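You operate a simulated robot arm through the tools that you are given. There is no shell and no other tool. Be economical: measure what you need, move in short steps, check, and stop when the job is done.

Carry out the task below with a simulated two-armed robot. There is one attempt and no reset: what you move stays moved.

Task
Ring up the order on the tablet as a cash sale.
Fine: key in its drink, size and topping, press TOTAL, then CASH; push the drawer shut again.

Only the result counts: the job must be done as asked and must still hold three seconds after the hand-in. Knocking over, shifting, dropping, spilling or breaking anything else fails it.

Robot
Two 7-joint arms with two-finger grippers on one trunk, on a base that drives. Base frame: it is fixed to the floor where the robot stands at the start and does not move with it; the origin is under the middle of the robot, x ahead of it, y to its left, z up; the surface under the hand at the start is at about z = 950. Readings come in mm, rad, newtons and seconds.
The left shoulder is at the start at [78, 151, 988], the right one opposite. With the tool pointing down near the work surface each hand reaches from about 100 to 760 mm from the robot's upright axis, wherever it stands, measured 20 degrees to its own side. Places, roughly: blue key on the till [700, 0, 1100]; card key [700, -300, 1100]; cash key [600, -300, 1100]; drawer lock [500, -400, 1000]; green key on the till [700, -200, 1100]; grey key on the till [600, -100, 1100]; orange key on the till [600, -100, 1100]; purple key on the till [700, -100, 1100]; teal key on the till [600, -200, 1100]; till dial [700, -400, 1100]; till drawer [700, -200, 1000]; total key [700, -200, 1100]; white key on the till [600, 0, 1100]; yellow key on the till [700, -100, 1100]. Payload 2.54 kg a hand.
Tool frame (each hand has its own): the origin (TCP) lies between the finger pads and is the grasp point; the fingertips stand 30 mm ahead of it; z points along the fingers, y is the line along which they close. The gripper opens to 116 mm. The gripper's body begins 95 mm behind the TCP.
Orientation is told as [roll, pitch, yaw] about the base's x, y, z axes, in that order, counted from this pose: with the fingers straight down and closing along the base's y, the tool's x points along the base's -x, its y along +y and its z along -z.

Tools
- The arms move only by the tool send_rows. It takes "left_increments", "right_increments" or both (then of equal length, played together; a hand with none holds still); each is a list of rows, each a list of 3 entries, a list of its own where there are three numbers: the opening, from 0 (shut) to 1 (fully open), then the shift along the base's x, y, z in mm, then the turn, a rotation vector about the base's x, y, z in rad. In form: [[hand, [dx, dy, dz], [ax, ay, az]], ...]. A call has 1 to 20 rows; each row shifts and turns the commanded pose from where the row before left it. Rows are played at 5 a second. More than 50 mm and 0.15 rad between two rows, or a gripper value outside its range, and nothing of the call is played. A pose out of reach is approached as far as the arm can. The call stops where the force on the tool passes 70 N (or 10 N more than at its start, if that is more) or the arm is blocked; 0.2 s more then pass. Each finger travels about 72 mm/s and halts on what it meets, pressing with about 38 N; the grip force reading is that of the motor and also rises with nothing between the fingers. The clock runs only during rows and for 0.2 s after the last one: add rows that do not move to give the fingers time. It gives the time, the measured TCP pose, the force on the tool (base axes), the opening and the grip force at its end, in the units of the frame above (readings bear some noise), with the torque about the TCP (base axes, N m) and any sound that the robot's microphone picked up.
- Cameras (640 x 400 px; columns grow to the right, rows downward): "scene" is now at [167.6, 12.7, 1146.5]; the picture's right is [0.07, -1.00, 0.00], its down [-0.30, -0.02, -0.95] and it looks along [0.95, 0.07, -0.30] (base axes); focal length 214 px, centre (320, 200). "left" rides on the left gripper at [69, 15, -122] in its tool frame; the picture's right is [-0.21, 0.98, 0.00], its down [-0.83, -0.18, -0.53] and it looks along [-0.52, -0.11, 0.85] (tool axes); focal length 251 px, centre (320, 200). "right" rides on the right gripper at [69, -15, -122] in its tool frame; the picture's right is [0.21, 0.98, 0.00], its down [-0.83, 0.18, -0.53] and it looks along [-0.52, 0.11, 0.85] (tool axes); focal length 251 px, centre (320, 200). There is no depth. A picture from a camera that has moved, and an enlarged one, comes with that camera's place and axes in the base frame and with its lens. The place of the scene camera against the robot may be out by one fixed shift of up to 18 mm in any direction.
- capture(camera): a new picture of that camera. The clock stands still meanwhile.
- move_column(by): slides the trunk up (or, below 0, down) by that many mm; the arms and the scene camera ride with it, the base frame stays. It gives what a move gives, with no picture.
- roll_base(legs): drives the robot by 1 to 6 legs, each [ahead, left, turn to the left] in mm, mm and rad, along the robot's own axes; the way and the turn of a leg run together, so that a leg with both is an arc; at most 1500 mm and 3.142 rad a leg. The arms and the cameras ride along, it lands a little off, and it stops where it bumps. It gives what a move gives.
- pan_tilt(pan, tilt): turns the head with the scene camera to pan (to the left, within 1.396 rad either way) and tilt (down, from -0.506 to 1.204), counted from straight ahead of the robot. It gives what a move gives.
- enlarge(camera, box): a new picture of the part [left, top, right, bottom] of that camera's present view, enlarged. The clock stands still meanwhile.
- sign_off(): hands the job in; it is judged then, once.

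Work in short steps. Places have to be worked out from the pictures, the camera data and where the tool is seen: move nearer, look again, correct. Check each grasp and each placing, and mend what went wrong. You have 120 turns and 88 pictures in all, those below and enlarged ones among them. Open the grippers and draw the arms clear of the work before you hand the job in, unless the task says otherwise; then end with one line.

The tools are called as a command line: name --argument value ..., lists and objects as JSON in quotes. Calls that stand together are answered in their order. send_rows: Moves the arms, as the interface text tells. Its arguments: {"type":"object","properties":{"left_increments":{"type":"array","items":{"type":"array"}},"right_increments":{"type":"array","items":{"type":"array"}}},"required":[]} The other tools are called the same way: move_column (by) slides the trunk up or down; roll_base (legs) drives the base; pan_tilt (pan, tilt) turns the head that bears the scene camera; capture (camera) takes a picture; enlarge (camera, box) takes an enlarged picture of a part of a camera's view; sign_off () hands the job in.

At the start:

```text
t: 0.0
left_tool_pos: [328.1, 62.7, 1000.6]
left_tcp_rot: [-0.002, -0.003, 0.003]
left_ft_force: [-0.1, -0.9, 0.4]
left_wrist_torque: [-0.01, 0.0, -0.01]
left_grip_width: 116.1
left_gripper_force: 0.0
right_tool_pos: [332.9, -232.6, 1000.1]
right_tcp_rot: [0.0, -0.001, 0.0]
right_ft_force: [-0.2, -0.7, -0.1]
right_wrist_torque: [-0.02, 0.0, 0.0]
right_grip_width: 116.2
right_gripper_force: 0.2
trunk travel left (down, up): [-225.0, 64.0]
robot x, y, heading: [-0.9, -1.1, 0.0]
head pan, tilt: [0.073, 0.302]
```

scene: 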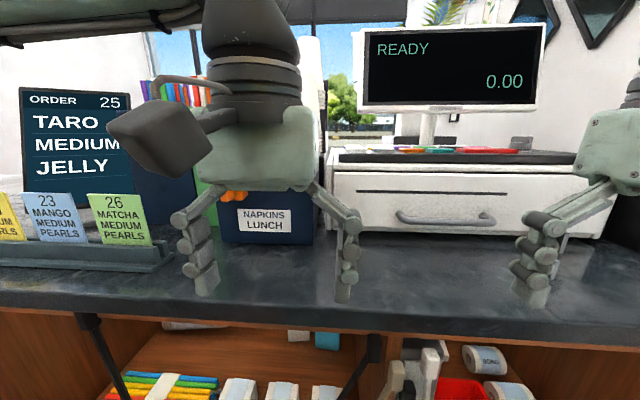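
right: 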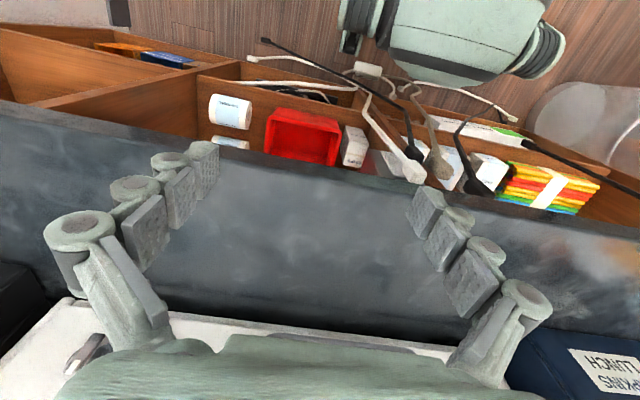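
left: 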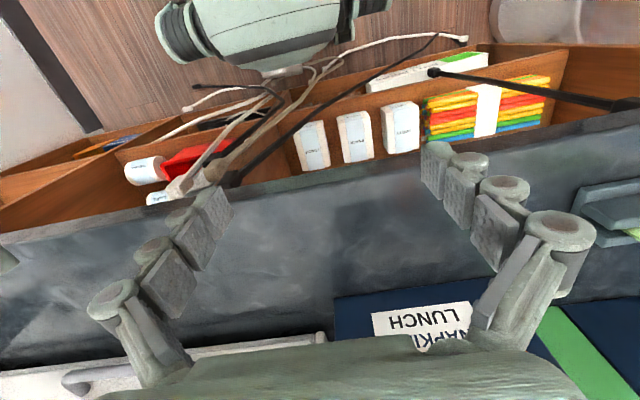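

The tablet shows TARO, MEDIUM, JELLY. I raise the trunk to look down on the till keys.

move_column --by 64

pan_tilt --pan -0.2 --tilt 0.3

capture --camera "scene"

```text
t: 1.0
left_tool_pos: [327.9, 63.0, 1064.3]
left_tcp_rot: [-0.001, -0.001, 0.002]
left_ft_force: [0.1, -0.8, 0.0]
left_wrist_torque: [0.01, 0.03, 0.03]
left_grip_width: 116.3
left_gripper_force: 0.0
right_tool_pos: [334.3, -233.0, 1064.2]
right_tcp_rot: [-0.001, 0.0, 0.001]
right_ft_force: [0.6, 1.0, -0.5]
right_wrist_torque: [0.0, 0.01, -0.02]
right_grip_width: 115.9
right_gripper_force: 0.0
trunk travel left (down, up): [-289.0, 0.0]
robot x, y, heading: [-1.5, -0.8, -0.001]
head pan, tilt: [0.073, 0.302]
```

```text
t: 1.8
left_tool_pos: [327.9, 63.1, 1064.5]
left_tcp_rot: [-0.001, -0.002, 0.002]
left_ft_force: [0.5, -0.2, 0.5]
left_wrist_torque: [-0.03, -0.03, 0.0]
left_grip_width: 116.2
left_gripper_force: 0.2
right_tool_pos: [334.5, -232.7, 1064.1]
right_tcp_rot: [0.0, -0.001, 0.0]
right_ft_force: [-1.0, 0.7, 0.5]
right_wrist_torque: [-0.02, -0.02, -0.03]
right_grip_width: 116.1
right_gripper_force: 0.2
trunk travel left (down, up): [-289.0, 0.0]
robot x, y, heading: [0.0, -1.4, -0.002]
head pan, tilt: [-0.201, 0.3]
```

```text
84 pictures are left
camera scene: at [166.0, -12.6, 1210.7], right [-0.2, -0.98, 0.0], down [-0.29, 0.06, -0.96], along [0.94, -0.19, -0.3], focal length 214 px, centre (320, 200)
```

scene: 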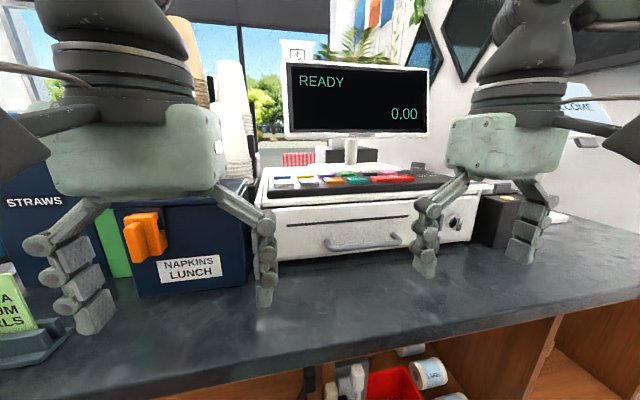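

The key panel is in sight; I enlarge it to read the legends.

enlarge --camera "scene" --box '[250, 150, 500, 260]'

enlarge --camera "scene" --box '[260, 155, 430, 200]'

```text
2.56 times, centred on (375, 205) of scene
camera zoom: at [166.0, -12.6, 1210.7], right [-0.2, -0.98, 0.0], down [-0.29, 0.06, -0.96], along [0.94, -0.19, -0.3], focal length 549 px, centre (179, 187)
```

zoom: 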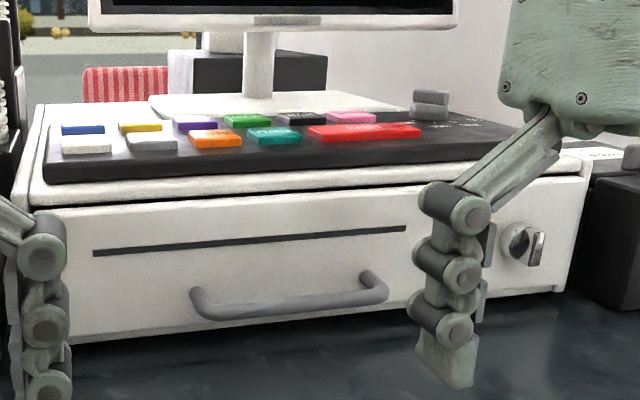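

```text
3.76 times, centred on (345, 178) of scene
camera zoom: at [166.0, -12.6, 1210.7], right [-0.2, -0.98, 0.0], down [-0.29, 0.06, -0.96], along [0.94, -0.19, -0.3], focal length 807 px, centre (226, 285)
```

zoom: 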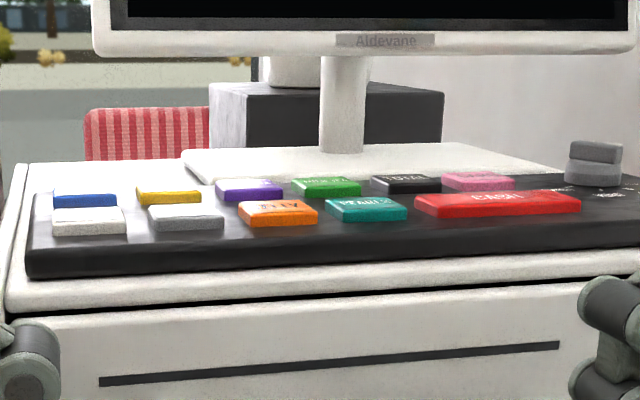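

I close the right hand and bring it above and in front of the keys for a look from the hand camera.

send_rows --right_increments '[[0, [0, 0, 45], [0, 0, 0]], [0, [0, 0, 45], [0, 0, 0]], [0, [0, 0, 45], [0, 0, 0]], [0, [0, 0, 45], [0, 0, 0]], [0, [40, 10, 10], [0, 0, 0]], [0, [40, 10, 0], [0, 0, 0]], [0, [40, 10, 0], [0, 0, 0]], [0, [20, 10, 0], [0, 0, 0]], [0, [0, 0, 0], [0, 0, 0]]]'

capture --camera "right"

capture --camera "scene"

```text
t: 3.8
left_tool_pos: [327.1, 62.7, 1064.1]
left_tcp_rot: [-0.002, -0.002, 0.002]
left_ft_force: [0.8, -0.5, -0.8]
left_wrist_torque: [0.01, 0.0, 0.0]
left_grip_width: 115.7
left_gripper_force: 0.1
right_tool_pos: [466.2, -199.5, 1237.0]
right_tcp_rot: [0.001, -0.002, 0.0]
right_ft_force: [0.6, -0.1, -0.3]
right_wrist_torque: [0.01, 0.01, -0.04]
right_grip_width: 0.0
right_gripper_force: 28.2
right hand out of reach, approached as far as the arm can: row 7, 8
trunk travel left (down, up): [-289.0, 0.0]
robot x, y, heading: [3.1, -1.9, -0.002]
head pan, tilt: [-0.201, 0.3]
```

```text
81 pictures are left
camera right: at [395.7, -214.3, 1360.1], right [-0.21, 0.98, 0.0], down [0.82, 0.18, 0.54], along [0.52, 0.12, -0.84], focal length 251 px, centre (320, 200)
```

right: 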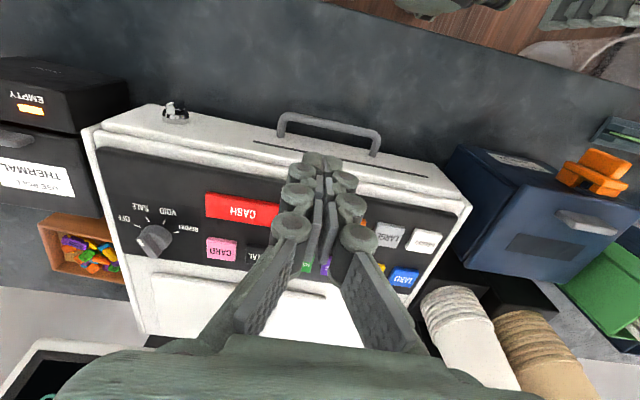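

```text
80 pictures are left
camera scene: at [166.0, -12.8, 1210.7], right [-0.2, -0.98, 0.0], down [-0.29, 0.06, -0.96], along [0.94, -0.19, -0.3], focal length 214 px, centre (320, 200)
```

scene: 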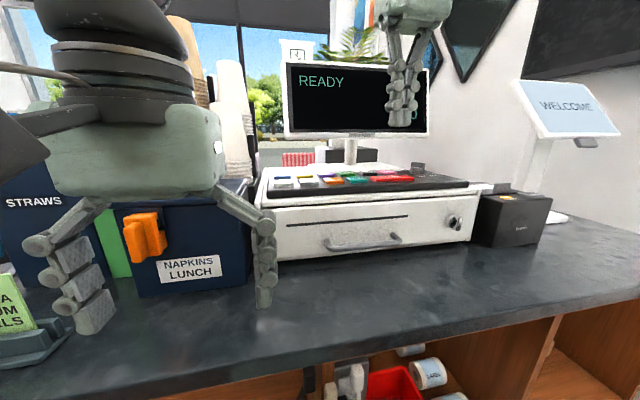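

Legends are visible upside-down; I enlarge the panel and the dial.

enlarge --camera "right" --box '[80, 90, 280, 290]'

enlarge --camera "right" --box '[330, 200, 470, 300]'

```text
2.00 times, centred on (180, 190) of right
camera zoom: at [395.7, -214.3, 1360.1], right [-0.21, 0.98, 0.0], down [0.82, 0.18, 0.54], along [0.52, 0.12, -0.84], focal length 503 px, centre (600, 220)
```

zoom: 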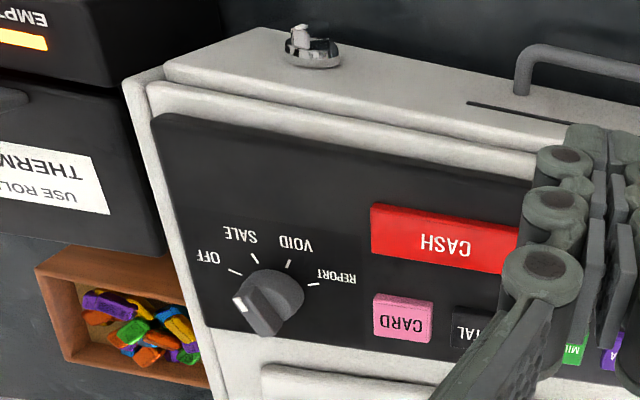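

```text
4.00 times, centred on (400, 250) of right
camera zoom: at [395.7, -214.3, 1360.1], right [-0.21, 0.98, 0.0], down [0.82, 0.18, 0.54], along [0.52, 0.12, -0.84], focal length 1006 px, centre (0, 0)
```

zoom: 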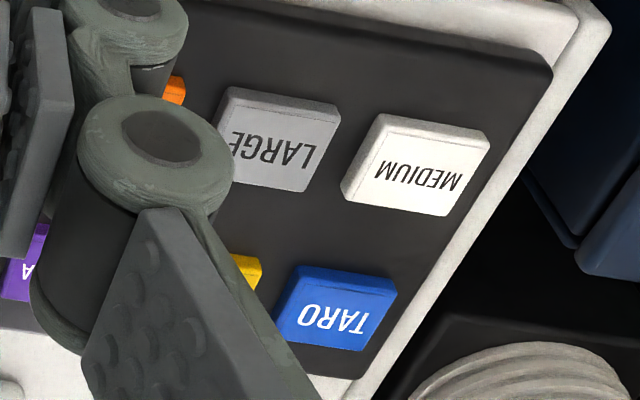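

Now a closer look at the dial and the drawer lock.

enlarge --camera "right" --box '[110, 195, 210, 265]'

enlarge --camera "scene" --box '[400, 160, 490, 245]'

```text
5.71 times, centred on (160, 230) of right
camera zoom: at [395.7, -214.3, 1360.1], right [-0.21, 0.98, 0.0], down [0.82, 0.18, 0.54], along [0.52, 0.12, -0.84], focal length 1437 px, centre (1234, 29)
```

zoom: 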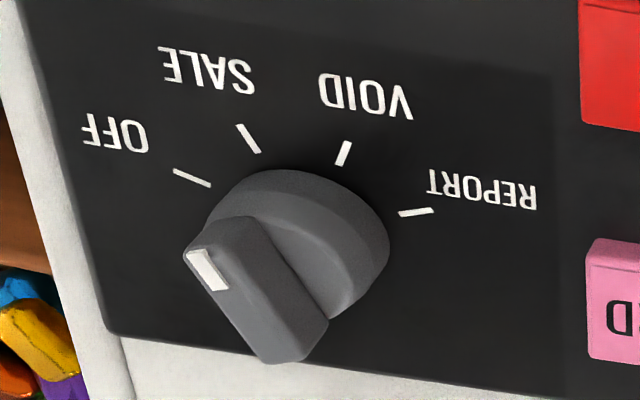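

```text
4.71 times, centred on (445, 202) of scene
camera zoom: at [166.0, -12.8, 1210.7], right [-0.2, -0.98, 0.0], down [-0.29, 0.06, -0.96], along [0.94, -0.19, -0.3], focal length 1009 px, centre (-268, 188)
```

zoom: 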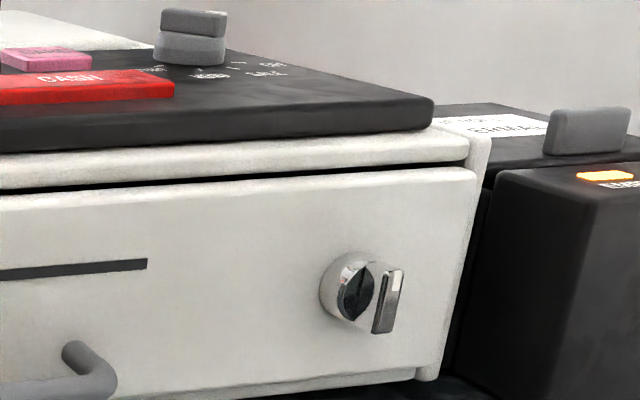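

The dial mark is on SALE and the screen says READY, so the till is in the right state. The arm is out of reach at this height, so I pull both hands back and drive nearer.

send_rows --right_increments '[[0, [-40, 0, 0], [0, 0, 0]], [0, [-40, 0, 0], [0, 0, 0]], [0, [-40, 0, 0], [0, 0, 0]], [0, [0, 0, 0], [0, 0, 0]]]' --left_increments '[[0, [-40, 20, 0], [0, 0, 0]], [0, [-40, 20, 0], [0, 0, 0]], [0, [-40, 20, 0], [0, 0, 0]], [0, [0, 0, 0], [0, 0, 0]]]'

roll_base --legs '[[150, 0, 0]]'

capture --camera "scene"

```text
t: 4.4
left_tool_pos: [269.0, 96.2, 1063.1]
left_tcp_rot: [-0.003, -0.002, 0.013]
left_ft_force: [20.9, -9.4, -4.6]
left_wrist_torque: [1.16, 2.37, 0.66]
left_grip_width: 37.8
left_gripper_force: 2.7
right_tool_pos: [399.6, -199.6, 1237.2]
right_tcp_rot: [0.001, 0.0, -0.001]
right_ft_force: [0.1, -0.3, -0.5]
right_wrist_torque: [0.01, 0.02, 0.01]
right_grip_width: 0.0
right_gripper_force: 28.7
trunk travel left (down, up): [-289.0, 0.0]
robot x, y, heading: [-1.5, 1.7, -0.004]
head pan, tilt: [-0.201, 0.3]
stopped in row 2 (left hand): the force on the tool passed its limit at 115 N (the readings are from after the stop); the commanded pose is now the measured one
```

```text
t: 5.5
left_tool_pos: [332.4, 97.0, 1064.1]
left_tcp_rot: [-0.003, -0.002, 0.015]
left_ft_force: [13.6, -9.3, -2.2]
left_wrist_torque: [1.13, 1.63, 0.67]
left_grip_width: 0.0
left_gripper_force: 28.3
right_tool_pos: [460.8, -201.2, 1236.2]
right_tcp_rot: [0.0, 0.002, -0.005]
right_ft_force: [-0.8, 0.2, 0.0]
right_wrist_torque: [-0.01, -0.13, 0.04]
right_grip_width: 0.1
right_gripper_force: 28.6
trunk travel left (down, up): [-289.0, 0.0]
robot x, y, heading: [59.9, -0.7, -0.003]
head pan, tilt: [-0.201, 0.3]
stopped in leg 1: the robot was blocked; the commanded pose is now the measured one
```

```text
75 pictures are left
camera scene: at [228.4, -8.7, 1211.3], right [-0.16, -0.99, 0.0], down [-0.29, 0.05, -0.96], along [0.94, -0.16, -0.29], focal length 214 px, centre (320, 200)
```

scene: 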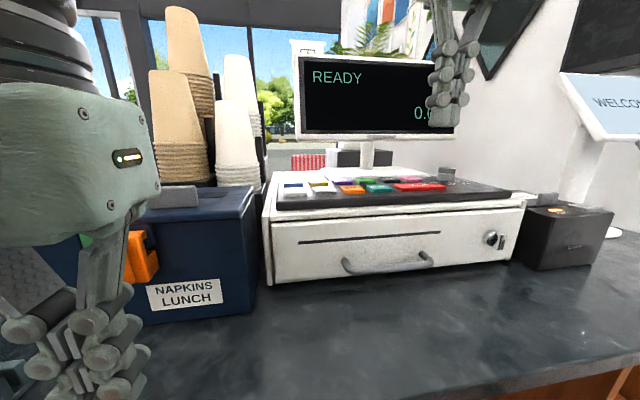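

Base stopped at +60 mm against the counter; the left hand has a contact behind it (probably the robot's own body). I ease it forward a bit and check.

send_rows --left_increments '[[0, [15, -8, 0], [0, 0, 0]], [0, [15, -8, 0], [0, 0, 0]], [0, [0, 0, 0], [0, 0, 0]]]'

capture --camera "left"

```text
t: 6.3
left_tool_pos: [363.2, 80.1, 1064.5]
left_tcp_rot: [-0.003, 0.0, 0.009]
left_ft_force: [-0.7, -0.8, -0.3]
left_wrist_torque: [0.0, 0.0, 0.02]
left_grip_width: 0.0
left_gripper_force: 28.9
right_tool_pos: [463.1, -200.9, 1234.8]
right_tcp_rot: [0.002, 0.004, -0.006]
right_ft_force: [-0.8, -0.3, 0.1]
right_wrist_torque: [-0.02, -0.01, -0.01]
right_grip_width: 0.2
right_gripper_force: 28.4
trunk travel left (down, up): [-289.0, 0.0]
robot x, y, heading: [61.6, -2.3, -0.003]
head pan, tilt: [-0.201, 0.3]
```

```text
74 pictures are left
camera left: at [294.5, 94.7, 1186.7], right [0.2, 0.98, 0.0], down [0.83, -0.17, 0.53], along [0.52, -0.11, -0.85], focal length 251 px, centre (320, 200)
```

left: 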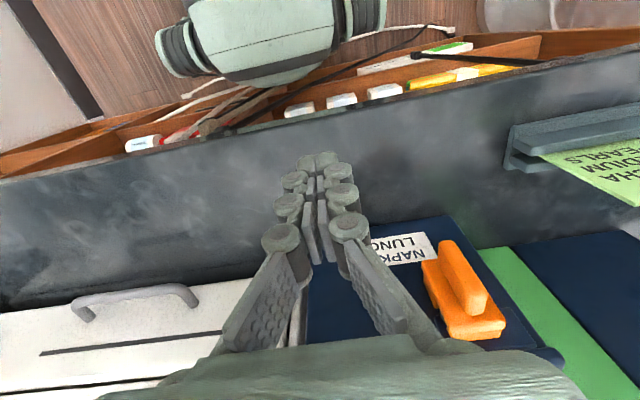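

Contact is gone. Now I bring the right hand lower and over the keys to locate them better.

send_rows --right_increments '[[0, [20, 20, -15], [0, 0, 0]], [0, [25, 25, -15], [0, 0, 0]], [0, [25, 25, -10], [0, 0, 0]], [0, [0, 0, 0], [0, 0, 0]]]'

capture --camera "right"

enlarge --camera "right" --box '[330, 150, 490, 350]'

enlarge --camera "right" --box '[100, 150, 260, 350]'

```text
t: 7.3
left_tool_pos: [362.9, 80.5, 1064.2]
left_tcp_rot: [-0.002, 0.001, 0.011]
left_ft_force: [0.5, 0.5, 0.1]
left_wrist_torque: [0.0, 0.04, 0.01]
left_grip_width: 0.0
left_gripper_force: 28.9
right_tool_pos: [521.3, -143.9, 1195.6]
right_tcp_rot: [0.001, 0.002, -0.007]
right_ft_force: [0.5, 0.1, -0.3]
right_wrist_torque: [0.01, 0.04, -0.05]
right_grip_width: 0.0
right_gripper_force: 28.6
right hand out of reach, approached as far as the arm can: row 3
trunk travel left (down, up): [-289.0, 0.0]
robot x, y, heading: [64.7, 0.7, 0.0]
head pan, tilt: [-0.201, 0.3]
```

```text
73 pictures are left
camera right: at [453.6, -157.9, 1320.0], right [-0.21, 0.98, 0.0], down [0.83, 0.18, 0.53], along [0.52, 0.11, -0.85], focal length 251 px, centre (320, 200)
```

right: 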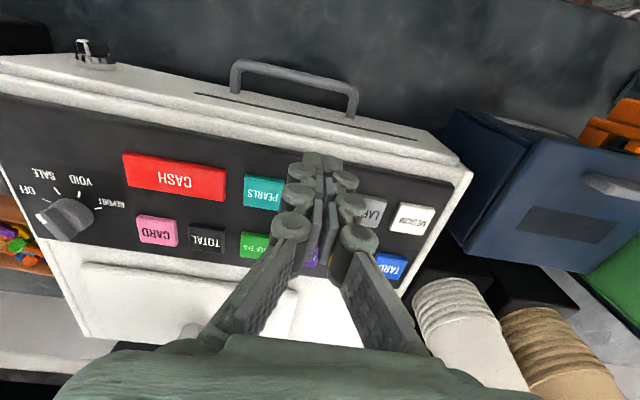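

```text
2.00 times, centred on (410, 250) of right
camera zoom: at [453.6, -157.9, 1320.0], right [-0.21, 0.98, 0.0], down [0.83, 0.18, 0.53], along [0.52, 0.11, -0.85], focal length 503 px, centre (140, 100)
```

zoom: 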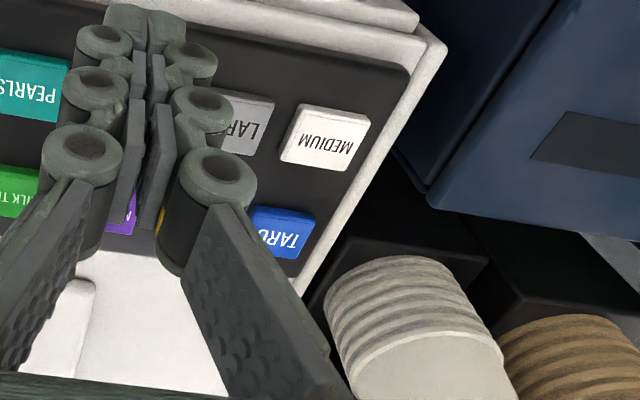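

```text
2.00 times, centred on (180, 250) of right
camera zoom: at [453.6, -157.9, 1320.0], right [-0.21, 0.98, 0.0], down [0.83, 0.18, 0.53], along [0.52, 0.11, -0.85], focal length 503 px, centre (600, 100)
```

zoom: 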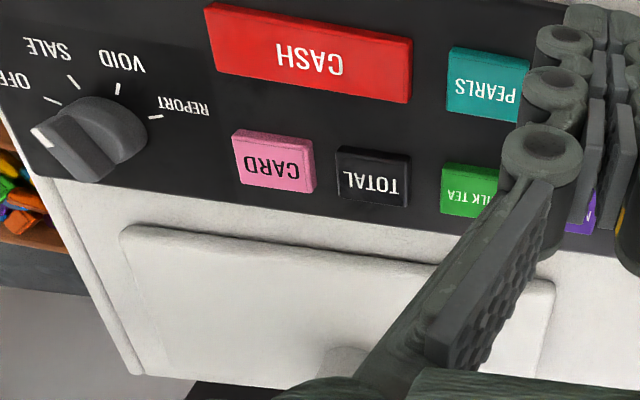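

By triangulating: MEDIUM ≈ (579,-36,1117), TARO ≈ (644,-36,1120), TOTAL ≈ (645,-237), CASH ≈ (582,-265), orange ≈ (580,-135). Straight-down reach is tight, so I tilt the fingers forward 0.6 rad, then look again.

send_rows --right_increments '[[0, [0, 0, 0], [0, -0.15, 0]], [0, [0, 0, 0], [0, -0.15, 0]], [0, [0, 0, 0], [0, -0.15, 0]], [0, [0, 0, 0], [0, -0.15, 0]], [0, [30, 40, 0], [0, 0, 0]], [0, [30, 40, 0], [0, 0, 0]], [0, [25, 28, 0], [0, 0, 0]], [0, [0, 0, 0], [0, 0, 0]]]'

capture --camera "right"

capture --camera "scene"

```text
t: 9.1
left_tool_pos: [362.5, 80.8, 1064.1]
left_tcp_rot: [-0.001, 0.0, 0.012]
left_ft_force: [-0.4, 0.1, -0.8]
left_wrist_torque: [-0.02, -0.03, -0.03]
left_grip_width: 0.0
left_gripper_force: 28.7
right_tool_pos: [592.6, -90.7, 1190.7]
right_tcp_rot: [0.002, -0.597, -0.008]
right_ft_force: [-0.9, 0.7, -0.9]
right_wrist_torque: [0.01, 0.0, 0.0]
right_grip_width: 0.0
right_gripper_force: 28.9
right hand out of reach, approached as far as the arm can: row 6, 7
trunk travel left (down, up): [-289.0, 0.0]
robot x, y, heading: [63.6, -0.2, -0.003]
head pan, tilt: [-0.201, 0.3]
```

```text
70 pictures are left
camera right: at [466.7, -104.9, 1253.9], right [-0.17, 0.98, -0.12], down [0.38, 0.18, 0.91], along [0.91, 0.11, -0.41], focal length 251 px, centre (320, 200)
```

right: 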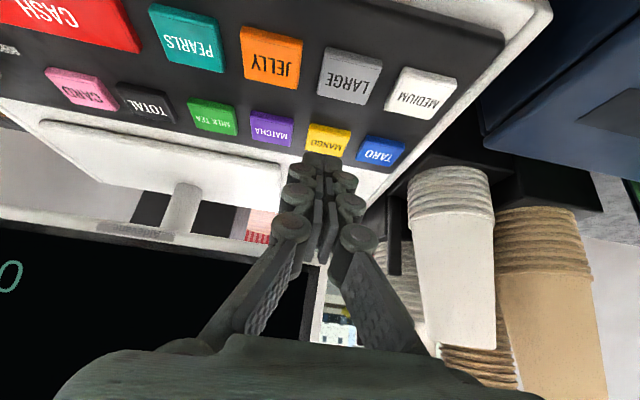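

```text
69 pictures are left
camera scene: at [228.8, -12.1, 1210.8], right [-0.2, -0.98, 0.0], down [-0.29, 0.06, -0.96], along [0.94, -0.19, -0.29], focal length 214 px, centre (320, 200)
```

scene: 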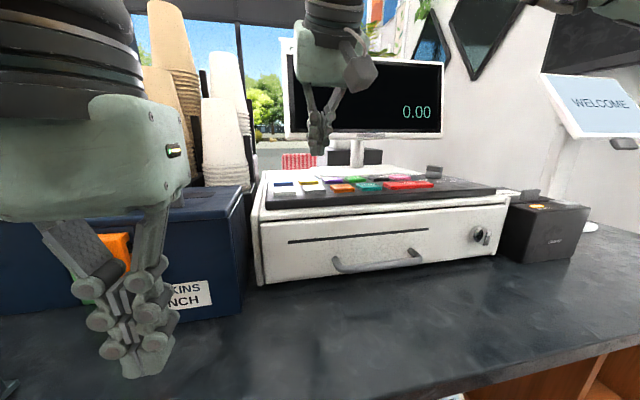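

Labels confirmed: blue = TARO, white = MEDIUM, orange = JELLY. I move over TARO (TCP target 636,-36,1168).

send_rows --right_increments '[[0, [0, 15, -12], [0, 0, 0]], [0, [15, 15, -10], [0, 0, 0]], [0, [15, 15, 0], [0, 0, 0]], [0, [13, 10, 0], [0, 0, 0]], [0, [0, 0, 0], [0, 0, 0]]]'

capture --camera "right"

```text
t: 10.3
left_tool_pos: [363.5, 79.0, 1063.9]
left_tcp_rot: [-0.001, 0.0, 0.012]
left_ft_force: [0.3, 0.4, 0.0]
left_wrist_torque: [-0.01, 0.01, 0.05]
left_grip_width: 0.2
left_gripper_force: 28.8
right_tool_pos: [604.6, -88.1, 1174.6]
right_tcp_rot: [0.003, -0.595, -0.008]
right_ft_force: [-0.1, -0.1, -0.1]
right_wrist_torque: [-0.01, -0.01, -0.02]
right_grip_width: 0.0
right_gripper_force: 28.6
right hand out of reach, approached as far as the arm can: row 1, 2, 3, 4
trunk travel left (down, up): [-289.0, 0.0]
robot x, y, heading: [64.1, -3.3, 0.001]
head pan, tilt: [-0.201, 0.3]
```

```text
68 pictures are left
camera right: at [479.3, -102.2, 1238.7], right [-0.17, 0.98, -0.12], down [0.39, 0.18, 0.91], along [0.91, 0.11, -0.41], focal length 251 px, centre (320, 200)
```

right: 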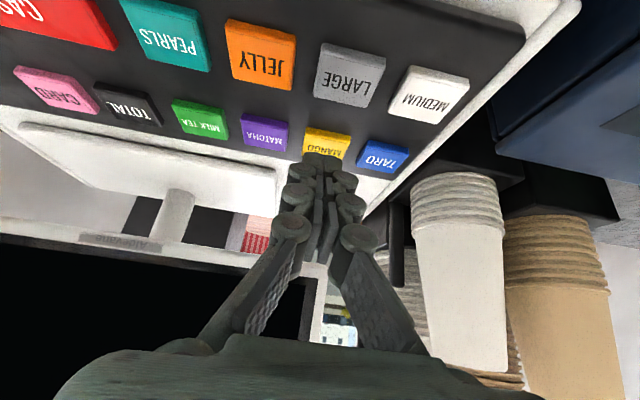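

The right arm can't get far enough left; I draw it back slightly and shift the base 75 mm left.

send_rows --right_increments '[[0, [-30, 0, 10], [0, 0, 0]], [0, [-30, 0, 10], [0, 0, 0]], [0, [0, 0, 0], [0, 0, 0]]]'

roll_base --legs '[[-5, 0, 0], [0, 75, 0]]'

capture --camera "scene"

```text
t: 11.1
left_tool_pos: [363.1, 79.2, 1063.9]
left_tcp_rot: [-0.003, 0.0, 0.012]
left_ft_force: [-1.1, 0.1, -0.2]
left_wrist_torque: [0.0, 0.03, 0.01]
left_grip_width: 0.0
left_gripper_force: 28.1
right_tool_pos: [545.6, -88.4, 1195.0]
right_tcp_rot: [0.007, -0.596, -0.007]
right_ft_force: [-0.1, -0.2, 0.5]
right_wrist_torque: [0.02, 0.0, 0.01]
right_grip_width: 0.2
right_gripper_force: 28.5
trunk travel left (down, up): [-289.0, 0.0]
robot x, y, heading: [67.1, 2.2, -0.004]
head pan, tilt: [-0.201, 0.3]
```

```text
t: 12.8
left_tool_pos: [357.7, 155.5, 1064.2]
left_tcp_rot: [-0.003, 0.0, 0.011]
left_ft_force: [0.1, -0.3, 0.3]
left_wrist_torque: [-0.04, 0.0, 0.01]
left_grip_width: 0.3
left_gripper_force: 28.4
right_tool_pos: [540.6, -14.6, 1195.8]
right_tcp_rot: [0.003, -0.595, -0.006]
right_ft_force: [0.2, -0.4, 0.4]
right_wrist_torque: [-0.05, 0.01, -0.01]
right_grip_width: 0.0
right_gripper_force: 28.8
trunk travel left (down, up): [-289.0, 0.0]
robot x, y, heading: [57.3, 77.2, -0.006]
head pan, tilt: [-0.201, 0.3]
```

```text
67 pictures are left
camera scene: at [224.8, 62.9, 1210.7], right [-0.2, -0.98, 0.0], down [-0.29, 0.06, -0.96], along [0.94, -0.19, -0.3], focal length 214 px, centre (320, 200)
```

scene: 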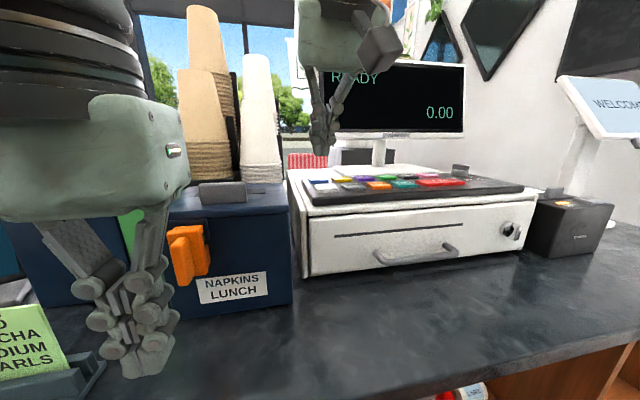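

Now over TARO again: delta (+95, -21, -28), in steps.

send_rows --right_increments '[[0, [25, -11, 0], [0, 0, 0]], [0, [25, -10, -8], [0, 0, 0]], [0, [25, 0, -10], [0, 0, 0]], [0, [20, 0, -10], [0, 0, 0]], [0, [0, 0, 0], [0, 0, 0]]]'

capture --camera "right"

```text
t: 14.0
left_tool_pos: [358.8, 154.4, 1065.1]
left_tcp_rot: [-0.003, -0.001, 0.011]
left_ft_force: [0.4, 0.4, -0.2]
left_wrist_torque: [0.01, 0.0, 0.0]
left_grip_width: 0.0
left_gripper_force: 28.3
right_tool_pos: [634.1, -33.3, 1166.1]
right_tcp_rot: [0.003, -0.598, -0.009]
right_ft_force: [-0.6, -0.7, 0.3]
right_wrist_torque: [0.01, 0.0, -0.01]
right_grip_width: 0.0
right_gripper_force: 28.9
trunk travel left (down, up): [-289.0, 0.0]
robot x, y, heading: [57.9, 77.8, -0.0]
head pan, tilt: [-0.201, 0.3]
```

```text
66 pictures are left
camera right: at [509.5, -48.3, 1230.2], right [-0.17, 0.98, -0.12], down [0.38, 0.18, 0.91], along [0.91, 0.11, -0.41], focal length 251 px, centre (320, 200)
```

right: 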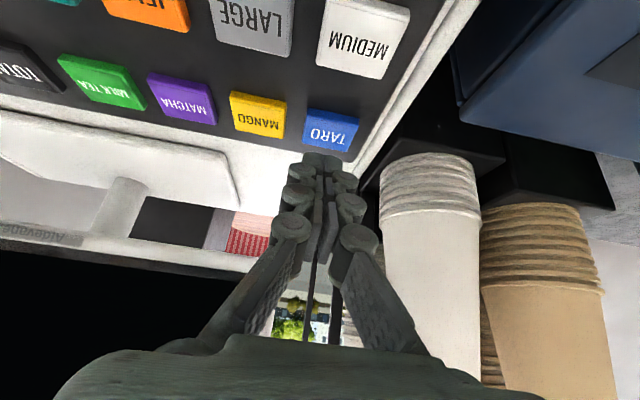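

The tip sits just above TARO's centre. I press down slowly in small steps.

send_rows --right_increments '[[0, [0, 0, -8], [0, 0, 0]], [0, [0, 0, -4], [0, 0, 0]], [0, [0, 0, -3], [0, 0, 0]], [0, [0, 0, -3], [0, 0, 0]], [0, [0, 0, 0], [0, 0, 0]]]'

capture --camera "scene"

```text
t: 15.2
left_tool_pos: [358.3, 156.0, 1064.6]
left_tcp_rot: [-0.001, 0.001, 0.01]
left_ft_force: [-0.1, -1.2, 0.2]
left_wrist_torque: [0.01, -0.01, -0.02]
left_grip_width: 0.0
left_gripper_force: 28.3
right_tool_pos: [634.4, -35.8, 1149.0]
right_tcp_rot: [0.004, -0.594, -0.01]
right_ft_force: [0.1, 0.5, 0.9]
right_wrist_torque: [0.01, 0.0, 0.02]
right_grip_width: 0.1
right_gripper_force: 29.0
trunk travel left (down, up): [-289.0, 0.0]
robot x, y, heading: [58.0, 76.7, 0.0]
head pan, tilt: [-0.201, 0.3]
```

```text
65 pictures are left
camera scene: at [224.8, 62.6, 1210.7], right [-0.2, -0.98, 0.0], down [-0.29, 0.06, -0.96], along [0.94, -0.19, -0.3], focal length 214 px, centre (320, 200)
```

scene: 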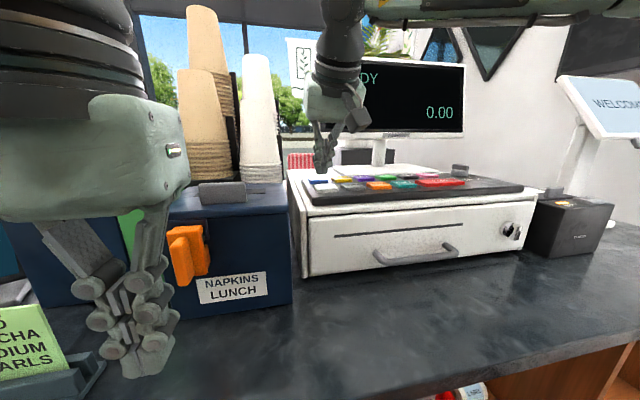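

No contact yet; I continue down.

send_rows --right_increments '[[0, [0, 0, -2], [0, 0, 0]], [0, [0, 0, -2], [0, 0, 0]], [0, [0, 0, -2], [0, 0, 0]], [0, [0, 0, 0], [0, 0, 0]]]'

capture --camera "right"

```text
t: 16.2
left_tool_pos: [358.7, 154.7, 1064.5]
left_tcp_rot: [-0.003, -0.001, 0.011]
left_ft_force: [0.9, -0.5, -0.5]
left_wrist_torque: [-0.02, 0.0, 0.0]
left_grip_width: 0.1
left_gripper_force: 28.4
right_tool_pos: [635.1, -33.7, 1142.1]
right_tcp_rot: [0.006, -0.595, -0.008]
right_ft_force: [0.4, 0.8, -0.1]
right_wrist_torque: [-0.01, 0.01, -0.01]
right_grip_width: 0.2
right_gripper_force: 28.2
trunk travel left (down, up): [-289.0, 0.0]
robot x, y, heading: [58.4, 76.2, -0.007]
head pan, tilt: [-0.201, 0.3]
```

```text
64 pictures are left
camera right: at [509.6, -48.2, 1206.5], right [-0.17, 0.98, -0.12], down [0.38, 0.18, 0.91], along [0.91, 0.11, -0.41], focal length 251 px, centre (320, 200)
```

right: 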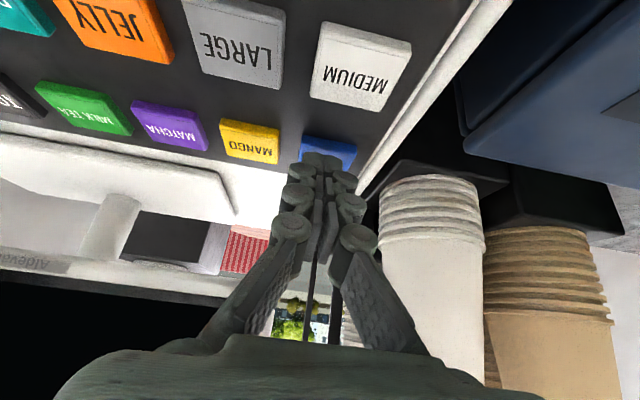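

Still above; keep going down in 2 mm steps.

send_rows --right_increments '[[0, [0, 0, -2], [0, 0, 0]], [0, [0, 0, -2], [0, 0, 0]], [0, [0, 0, -2], [0, 0, 0]], [0, [0, 0, 0], [0, 0, 0]]]'

enlarge --camera "right" --box '[240, 80, 400, 220]'

enlarge --camera "scene" --box '[290, 50, 470, 210]'

```text
t: 17.2
left_tool_pos: [358.4, 156.2, 1064.0]
left_tcp_rot: [-0.001, 0.0, 0.01]
left_ft_force: [0.1, -0.2, 1.2]
left_wrist_torque: [0.02, 0.02, 0.02]
left_grip_width: 0.0
left_gripper_force: 28.2
right_tool_pos: [635.2, -34.0, 1137.6]
right_tcp_rot: [0.004, -0.596, -0.006]
right_ft_force: [-0.3, 0.4, -0.2]
right_wrist_torque: [0.02, -0.02, -0.02]
right_grip_width: 0.0
right_gripper_force: 28.8
trunk travel left (down, up): [-289.0, 0.0]
robot x, y, heading: [58.1, 75.6, -0.006]
head pan, tilt: [-0.201, 0.3]
```

```text
2.86 times, centred on (320, 150) of right
camera zoom: at [510.0, -48.4, 1200.5], right [-0.17, 0.98, -0.12], down [0.39, 0.18, 0.91], along [0.91, 0.11, -0.41], focal length 718 px, centre (320, 343)
```

zoom: 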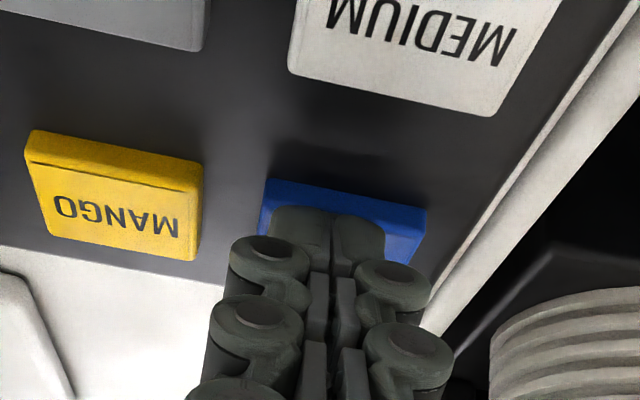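

```text
2.50 times, centred on (380, 130) of scene
camera zoom: at [224.7, 62.5, 1210.7], right [-0.2, -0.98, 0.0], down [-0.29, 0.06, -0.96], along [0.94, -0.19, -0.3], focal length 536 px, centre (170, 375)
```

zoom: 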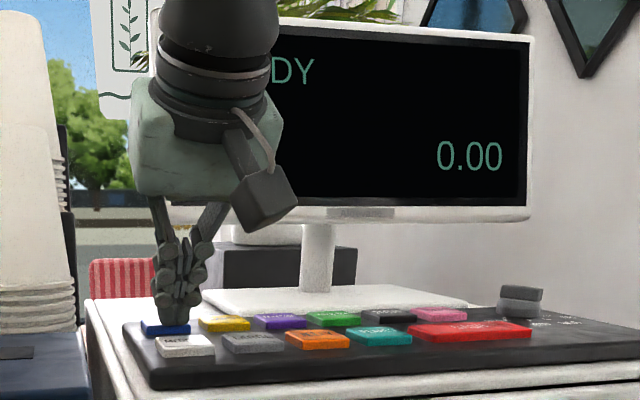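

The tip is centred over the blue key and very near; continuing.

send_rows --right_increments '[[0, [0, 0, -2], [0, 0, 0]], [0, [0, 0, -2], [0, 0, 0]], [0, [0, 0, -2], [0, 0, 0]], [0, [0, 0, 0], [0, 0, 0]]]'

```text
t: 18.2
left_tool_pos: [358.6, 155.3, 1063.4]
left_tcp_rot: [-0.002, 0.001, 0.009]
left_ft_force: [-0.1, 0.8, -0.3]
left_wrist_torque: [0.0, 0.0, -0.01]
left_grip_width: 0.0
left_gripper_force: 28.6
right_tool_pos: [635.2, -34.6, 1131.0]
right_tcp_rot: [0.004, -0.596, -0.006]
right_ft_force: [-1.0, 0.6, 3.2]
right_wrist_torque: [0.03, -0.03, -0.01]
right_grip_width: 6.1
right_gripper_force: 28.3
trunk travel left (down, up): [-289.0, 0.0]
robot x, y, heading: [57.7, 74.8, -0.003]
head pan, tilt: [-0.201, 0.3]
heard: click
```

A click was heard at TCP z = 1131; I check the display.

enlarge --camera "scene" --box '[290, 50, 470, 210]'

enlarge --camera "right" --box '[240, 80, 400, 220]'

```text
2.50 times, centred on (380, 130) of scene
camera zoom: at [224.5, 62.6, 1210.7], right [-0.2, -0.98, 0.0], down [-0.29, 0.06, -0.96], along [0.94, -0.19, -0.3], focal length 536 px, centre (170, 375)
```

zoom: 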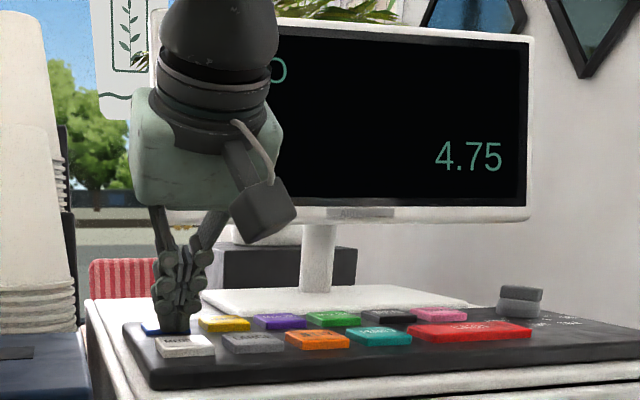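

```text
2.86 times, centred on (320, 150) of right
camera zoom: at [509.5, -48.3, 1195.0], right [-0.17, 0.98, -0.12], down [0.38, 0.18, 0.91], along [0.91, 0.11, -0.41], focal length 718 px, centre (320, 343)
```

zoom: 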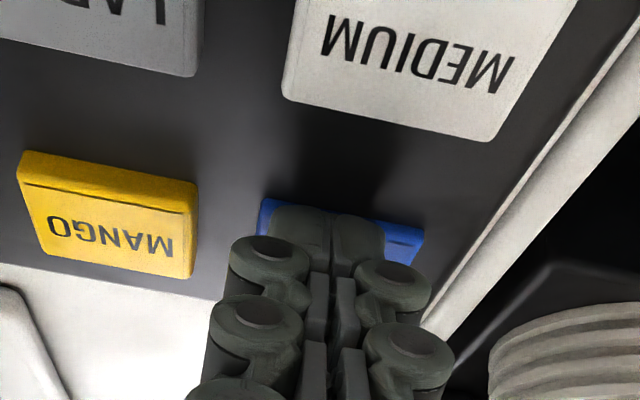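

TARO registered (4.75). I lift and move back over MEDIUM.

send_rows --right_increments '[[0, [0, 0, 15], [0, 0, 0]], [0, [0, 0, 15], [0, 0, 0]], [0, [-30, 1, 0], [0, 0, 0]], [0, [-30, 1, 0], [0, 0, 0]], [0, [0, 0, -15], [0, 0, 0]], [0, [0, 0, 0], [0, 0, 0]]]'

capture --camera "right"

enlarge --camera "scene" --box '[290, 50, 470, 210]'

```text
t: 19.6
left_tool_pos: [358.0, 154.9, 1063.9]
left_tcp_rot: [-0.001, -0.001, 0.01]
left_ft_force: [0.4, -0.2, 0.3]
left_wrist_torque: [-0.01, 0.04, -0.04]
left_grip_width: 0.1
left_gripper_force: 28.3
right_tool_pos: [575.6, -33.8, 1145.1]
right_tcp_rot: [0.004, -0.594, -0.007]
right_ft_force: [-0.5, -0.4, -0.6]
right_wrist_torque: [-0.01, -0.01, 0.0]
right_grip_width: 0.0
right_gripper_force: 28.4
trunk travel left (down, up): [-289.0, 0.0]
robot x, y, heading: [58.9, 77.2, 0.001]
head pan, tilt: [-0.201, 0.3]
```

```text
59 pictures are left
camera right: at [449.9, -46.6, 1209.8], right [-0.17, 0.98, -0.12], down [0.38, 0.18, 0.91], along [0.91, 0.11, -0.41], focal length 251 px, centre (320, 200)
```

right: 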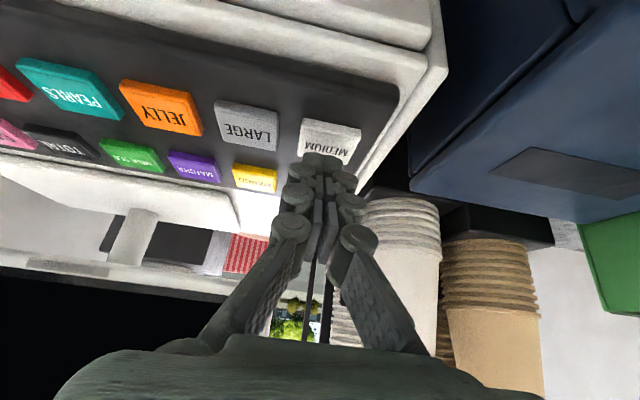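

```text
2.50 times, centred on (380, 130) of scene
camera zoom: at [224.6, 62.6, 1210.7], right [-0.2, -0.98, 0.0], down [-0.29, 0.06, -0.96], along [0.94, -0.19, -0.3], focal length 536 px, centre (170, 375)
```

zoom: 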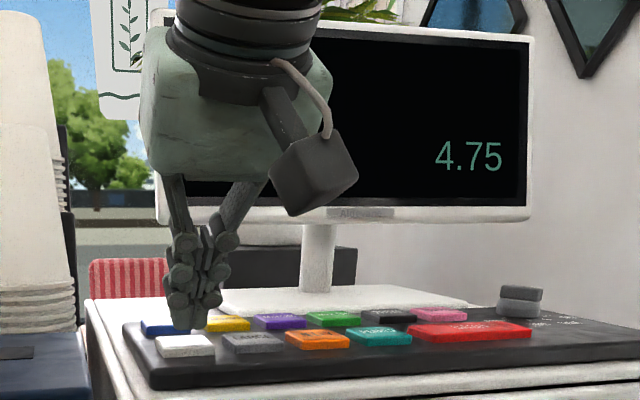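

Tip contact is at about x = 583, within MEDIUM (≈571–605). Pressing down.

send_rows --right_increments '[[0, [0, 0, -6], [0, 0, 0]], [0, [0, 0, -4], [0, 0, 0]], [0, [0, 0, -2], [0, 0, 0]], [0, [0, 0, -2], [0, 0, 0]], [0, [0, 0, 0], [0, 0, 0]]]'

```text
t: 20.8
left_tool_pos: [357.7, 155.1, 1064.3]
left_tcp_rot: [-0.001, 0.0, 0.009]
left_ft_force: [-0.3, -0.4, 0.2]
left_wrist_torque: [0.0, 0.01, 0.01]
left_grip_width: 0.0
left_gripper_force: 29.1
right_tool_pos: [574.8, -33.3, 1132.4]
right_tcp_rot: [0.004, -0.595, -0.008]
right_ft_force: [1.0, -0.6, 2.4]
right_wrist_torque: [-0.01, -0.08, 0.03]
right_grip_width: 5.8
right_gripper_force: 28.2
trunk travel left (down, up): [-289.0, 0.0]
robot x, y, heading: [59.3, 73.0, 0.002]
head pan, tilt: [-0.201, 0.3]
heard: click
```

Click heard. I lift, check the display, and move toward JELLY.

send_rows --right_increments '[[0, [0, 0, 15], [0, 0, 0]], [0, [0, 0, 15], [0, 0, 0]], [0, [0, -35, 0], [0, 0, 0]], [0, [0, -35, 0], [0, 0, 0]], [0, [0, -33, 0], [0, 0, 0]], [0, [0, 0, -16], [0, 0, 0]], [0, [0, 0, 0], [0, 0, 0]]]'

capture --camera "right"

enlarge --camera "scene" --box '[290, 50, 470, 210]'

```text
t: 22.4
left_tool_pos: [357.9, 155.8, 1065.1]
left_tcp_rot: [-0.002, 0.0, 0.011]
left_ft_force: [-0.2, -0.4, 0.4]
left_wrist_torque: [-0.02, 0.0, 0.0]
left_grip_width: 0.0
left_gripper_force: 28.0
right_tool_pos: [574.8, -135.5, 1146.8]
right_tcp_rot: [0.005, -0.598, -0.008]
right_ft_force: [0.6, -0.8, 0.2]
right_wrist_torque: [0.03, 0.03, 0.02]
right_grip_width: 0.0
right_gripper_force: 28.2
trunk travel left (down, up): [-289.0, 0.0]
robot x, y, heading: [54.3, 72.5, -0.001]
head pan, tilt: [-0.201, 0.3]
```

```text
57 pictures are left
camera right: at [449.1, -149.9, 1210.1], right [-0.17, 0.98, -0.12], down [0.38, 0.18, 0.91], along [0.91, 0.11, -0.41], focal length 251 px, centre (320, 200)
```

right: 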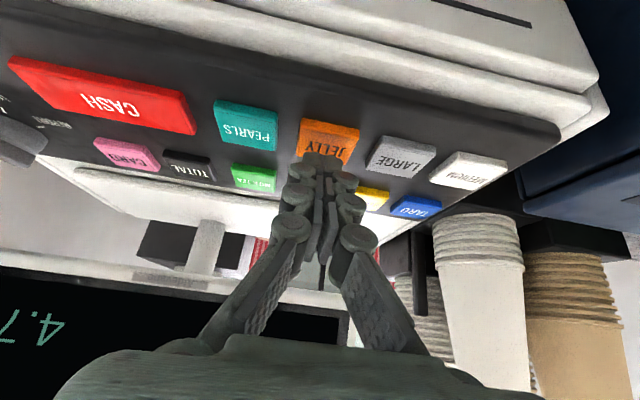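

```text
2.50 times, centred on (380, 130) of scene
camera zoom: at [224.7, 62.4, 1210.7], right [-0.2, -0.98, 0.0], down [-0.29, 0.06, -0.96], along [0.94, -0.19, -0.3], focal length 536 px, centre (170, 375)
```

zoom: 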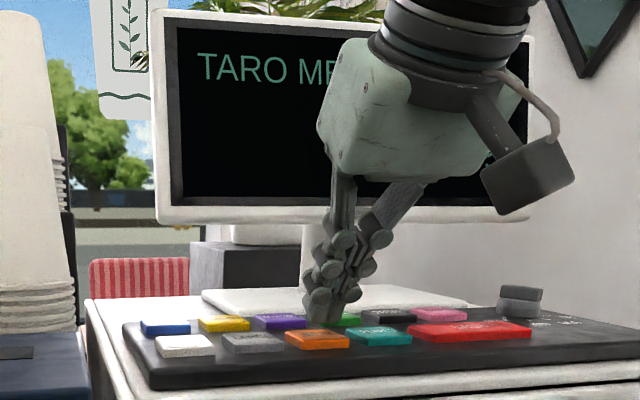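

The display reads "TARO ME…", and JELLY is under the tip. Pressing it.

send_rows --right_increments '[[0, [0, 0, -6], [0, 0, 0]], [0, [0, 0, -4], [0, 0, 0]], [0, [0, 0, -2], [0, 0, 0]], [0, [0, 0, -2], [0, 0, 0]], [0, [0, 0, 0], [0, 0, 0]]]'

```text
t: 23.6
left_tool_pos: [357.7, 156.6, 1064.3]
left_tcp_rot: [0.0, 0.0, 0.011]
left_ft_force: [0.0, -0.1, 0.0]
left_wrist_torque: [-0.02, 0.02, 0.03]
left_grip_width: 0.2
left_gripper_force: 28.6
right_tool_pos: [574.8, -134.9, 1131.9]
right_tcp_rot: [0.005, -0.595, -0.006]
right_ft_force: [0.7, 0.7, 2.9]
right_wrist_torque: [0.02, -0.03, 0.02]
right_grip_width: 6.0
right_gripper_force: 28.7
trunk travel left (down, up): [-289.0, 0.0]
robot x, y, heading: [60.1, 75.6, -0.004]
head pan, tilt: [-0.201, 0.3]
heard: click
```

Click. Next TOTAL at about TCP (642, -242): lift, move, check.

send_rows --right_increments '[[0, [0, 0, 18], [0, 0, 0]], [0, [0, 0, 17], [0, 0, 0]], [0, [0, -35, 0], [0, 0, 0]], [0, [20, -35, 0], [0, 0, 0]], [0, [22, -36, 0], [0, 0, 0]], [0, [23, 0, 0], [0, 0, 0]], [0, [0, 0, -18], [0, 0, 0]], [0, [0, 0, 0], [0, 0, 0]]]'

capture --camera "right"

capture --camera "scene"

```text
t: 25.4
left_tool_pos: [358.1, 155.4, 1064.4]
left_tcp_rot: [-0.001, -0.001, 0.011]
left_ft_force: [-0.2, -0.1, 1.1]
left_wrist_torque: [0.0, 0.02, -0.01]
left_grip_width: 0.0
left_gripper_force: 28.6
right_tool_pos: [641.9, -241.8, 1148.1]
right_tcp_rot: [0.004, -0.595, -0.007]
right_ft_force: [-0.7, -0.2, 0.0]
right_wrist_torque: [-0.02, 0.01, 0.01]
right_grip_width: 0.0
right_gripper_force: 28.9
trunk travel left (down, up): [-289.0, 0.0]
robot x, y, heading: [57.4, 77.7, -0.004]
head pan, tilt: [-0.201, 0.3]
```

```text
55 pictures are left
camera right: at [515.5, -255.3, 1211.8], right [-0.17, 0.98, -0.12], down [0.38, 0.18, 0.91], along [0.91, 0.11, -0.41], focal length 251 px, centre (320, 200)
```

right: 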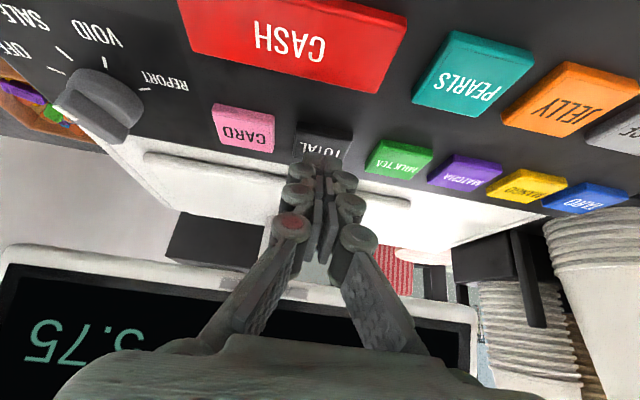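

```text
54 pictures are left
camera scene: at [224.8, 62.7, 1210.7], right [-0.2, -0.98, 0.0], down [-0.29, 0.06, -0.96], along [0.94, -0.19, -0.3], focal length 214 px, centre (320, 200)
```

scene: 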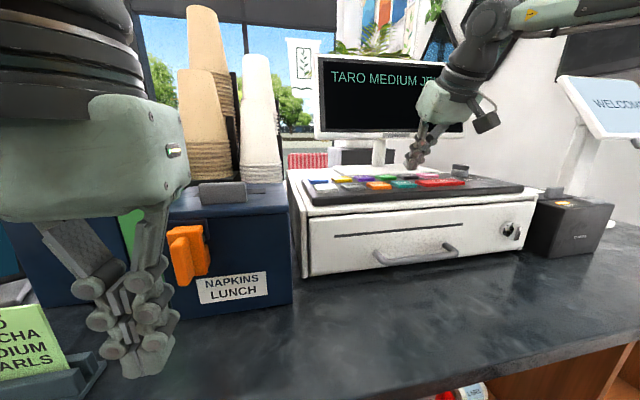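

"TARO MEDIUM JE… 5.75" is on screen and TOTAL is under the tip. Pressing.

send_rows --right_increments '[[0, [0, 0, -6], [0, 0, 0]], [0, [0, 0, -5], [0, 0, 0]], [0, [0, 0, -3], [0, 0, 0]], [0, [0, 0, -2], [0, 0, 0]], [0, [0, 0, 0], [0, 0, 0]]]'

```text
t: 26.6
left_tool_pos: [358.7, 155.4, 1064.3]
left_tcp_rot: [-0.002, -0.001, 0.01]
left_ft_force: [-0.2, -0.1, 0.4]
left_wrist_torque: [-0.03, 0.0, -0.01]
left_grip_width: 0.0
left_gripper_force: 28.0
right_tool_pos: [641.2, -241.0, 1133.3]
right_tcp_rot: [0.004, -0.596, -0.006]
right_ft_force: [0.0, -0.4, 2.9]
right_wrist_torque: [0.0, -0.05, -0.04]
right_grip_width: 6.2
right_gripper_force: 29.0
trunk travel left (down, up): [-289.0, 0.0]
robot x, y, heading: [55.4, 74.9, 0.001]
head pan, tilt: [-0.201, 0.3]
heard: click
```

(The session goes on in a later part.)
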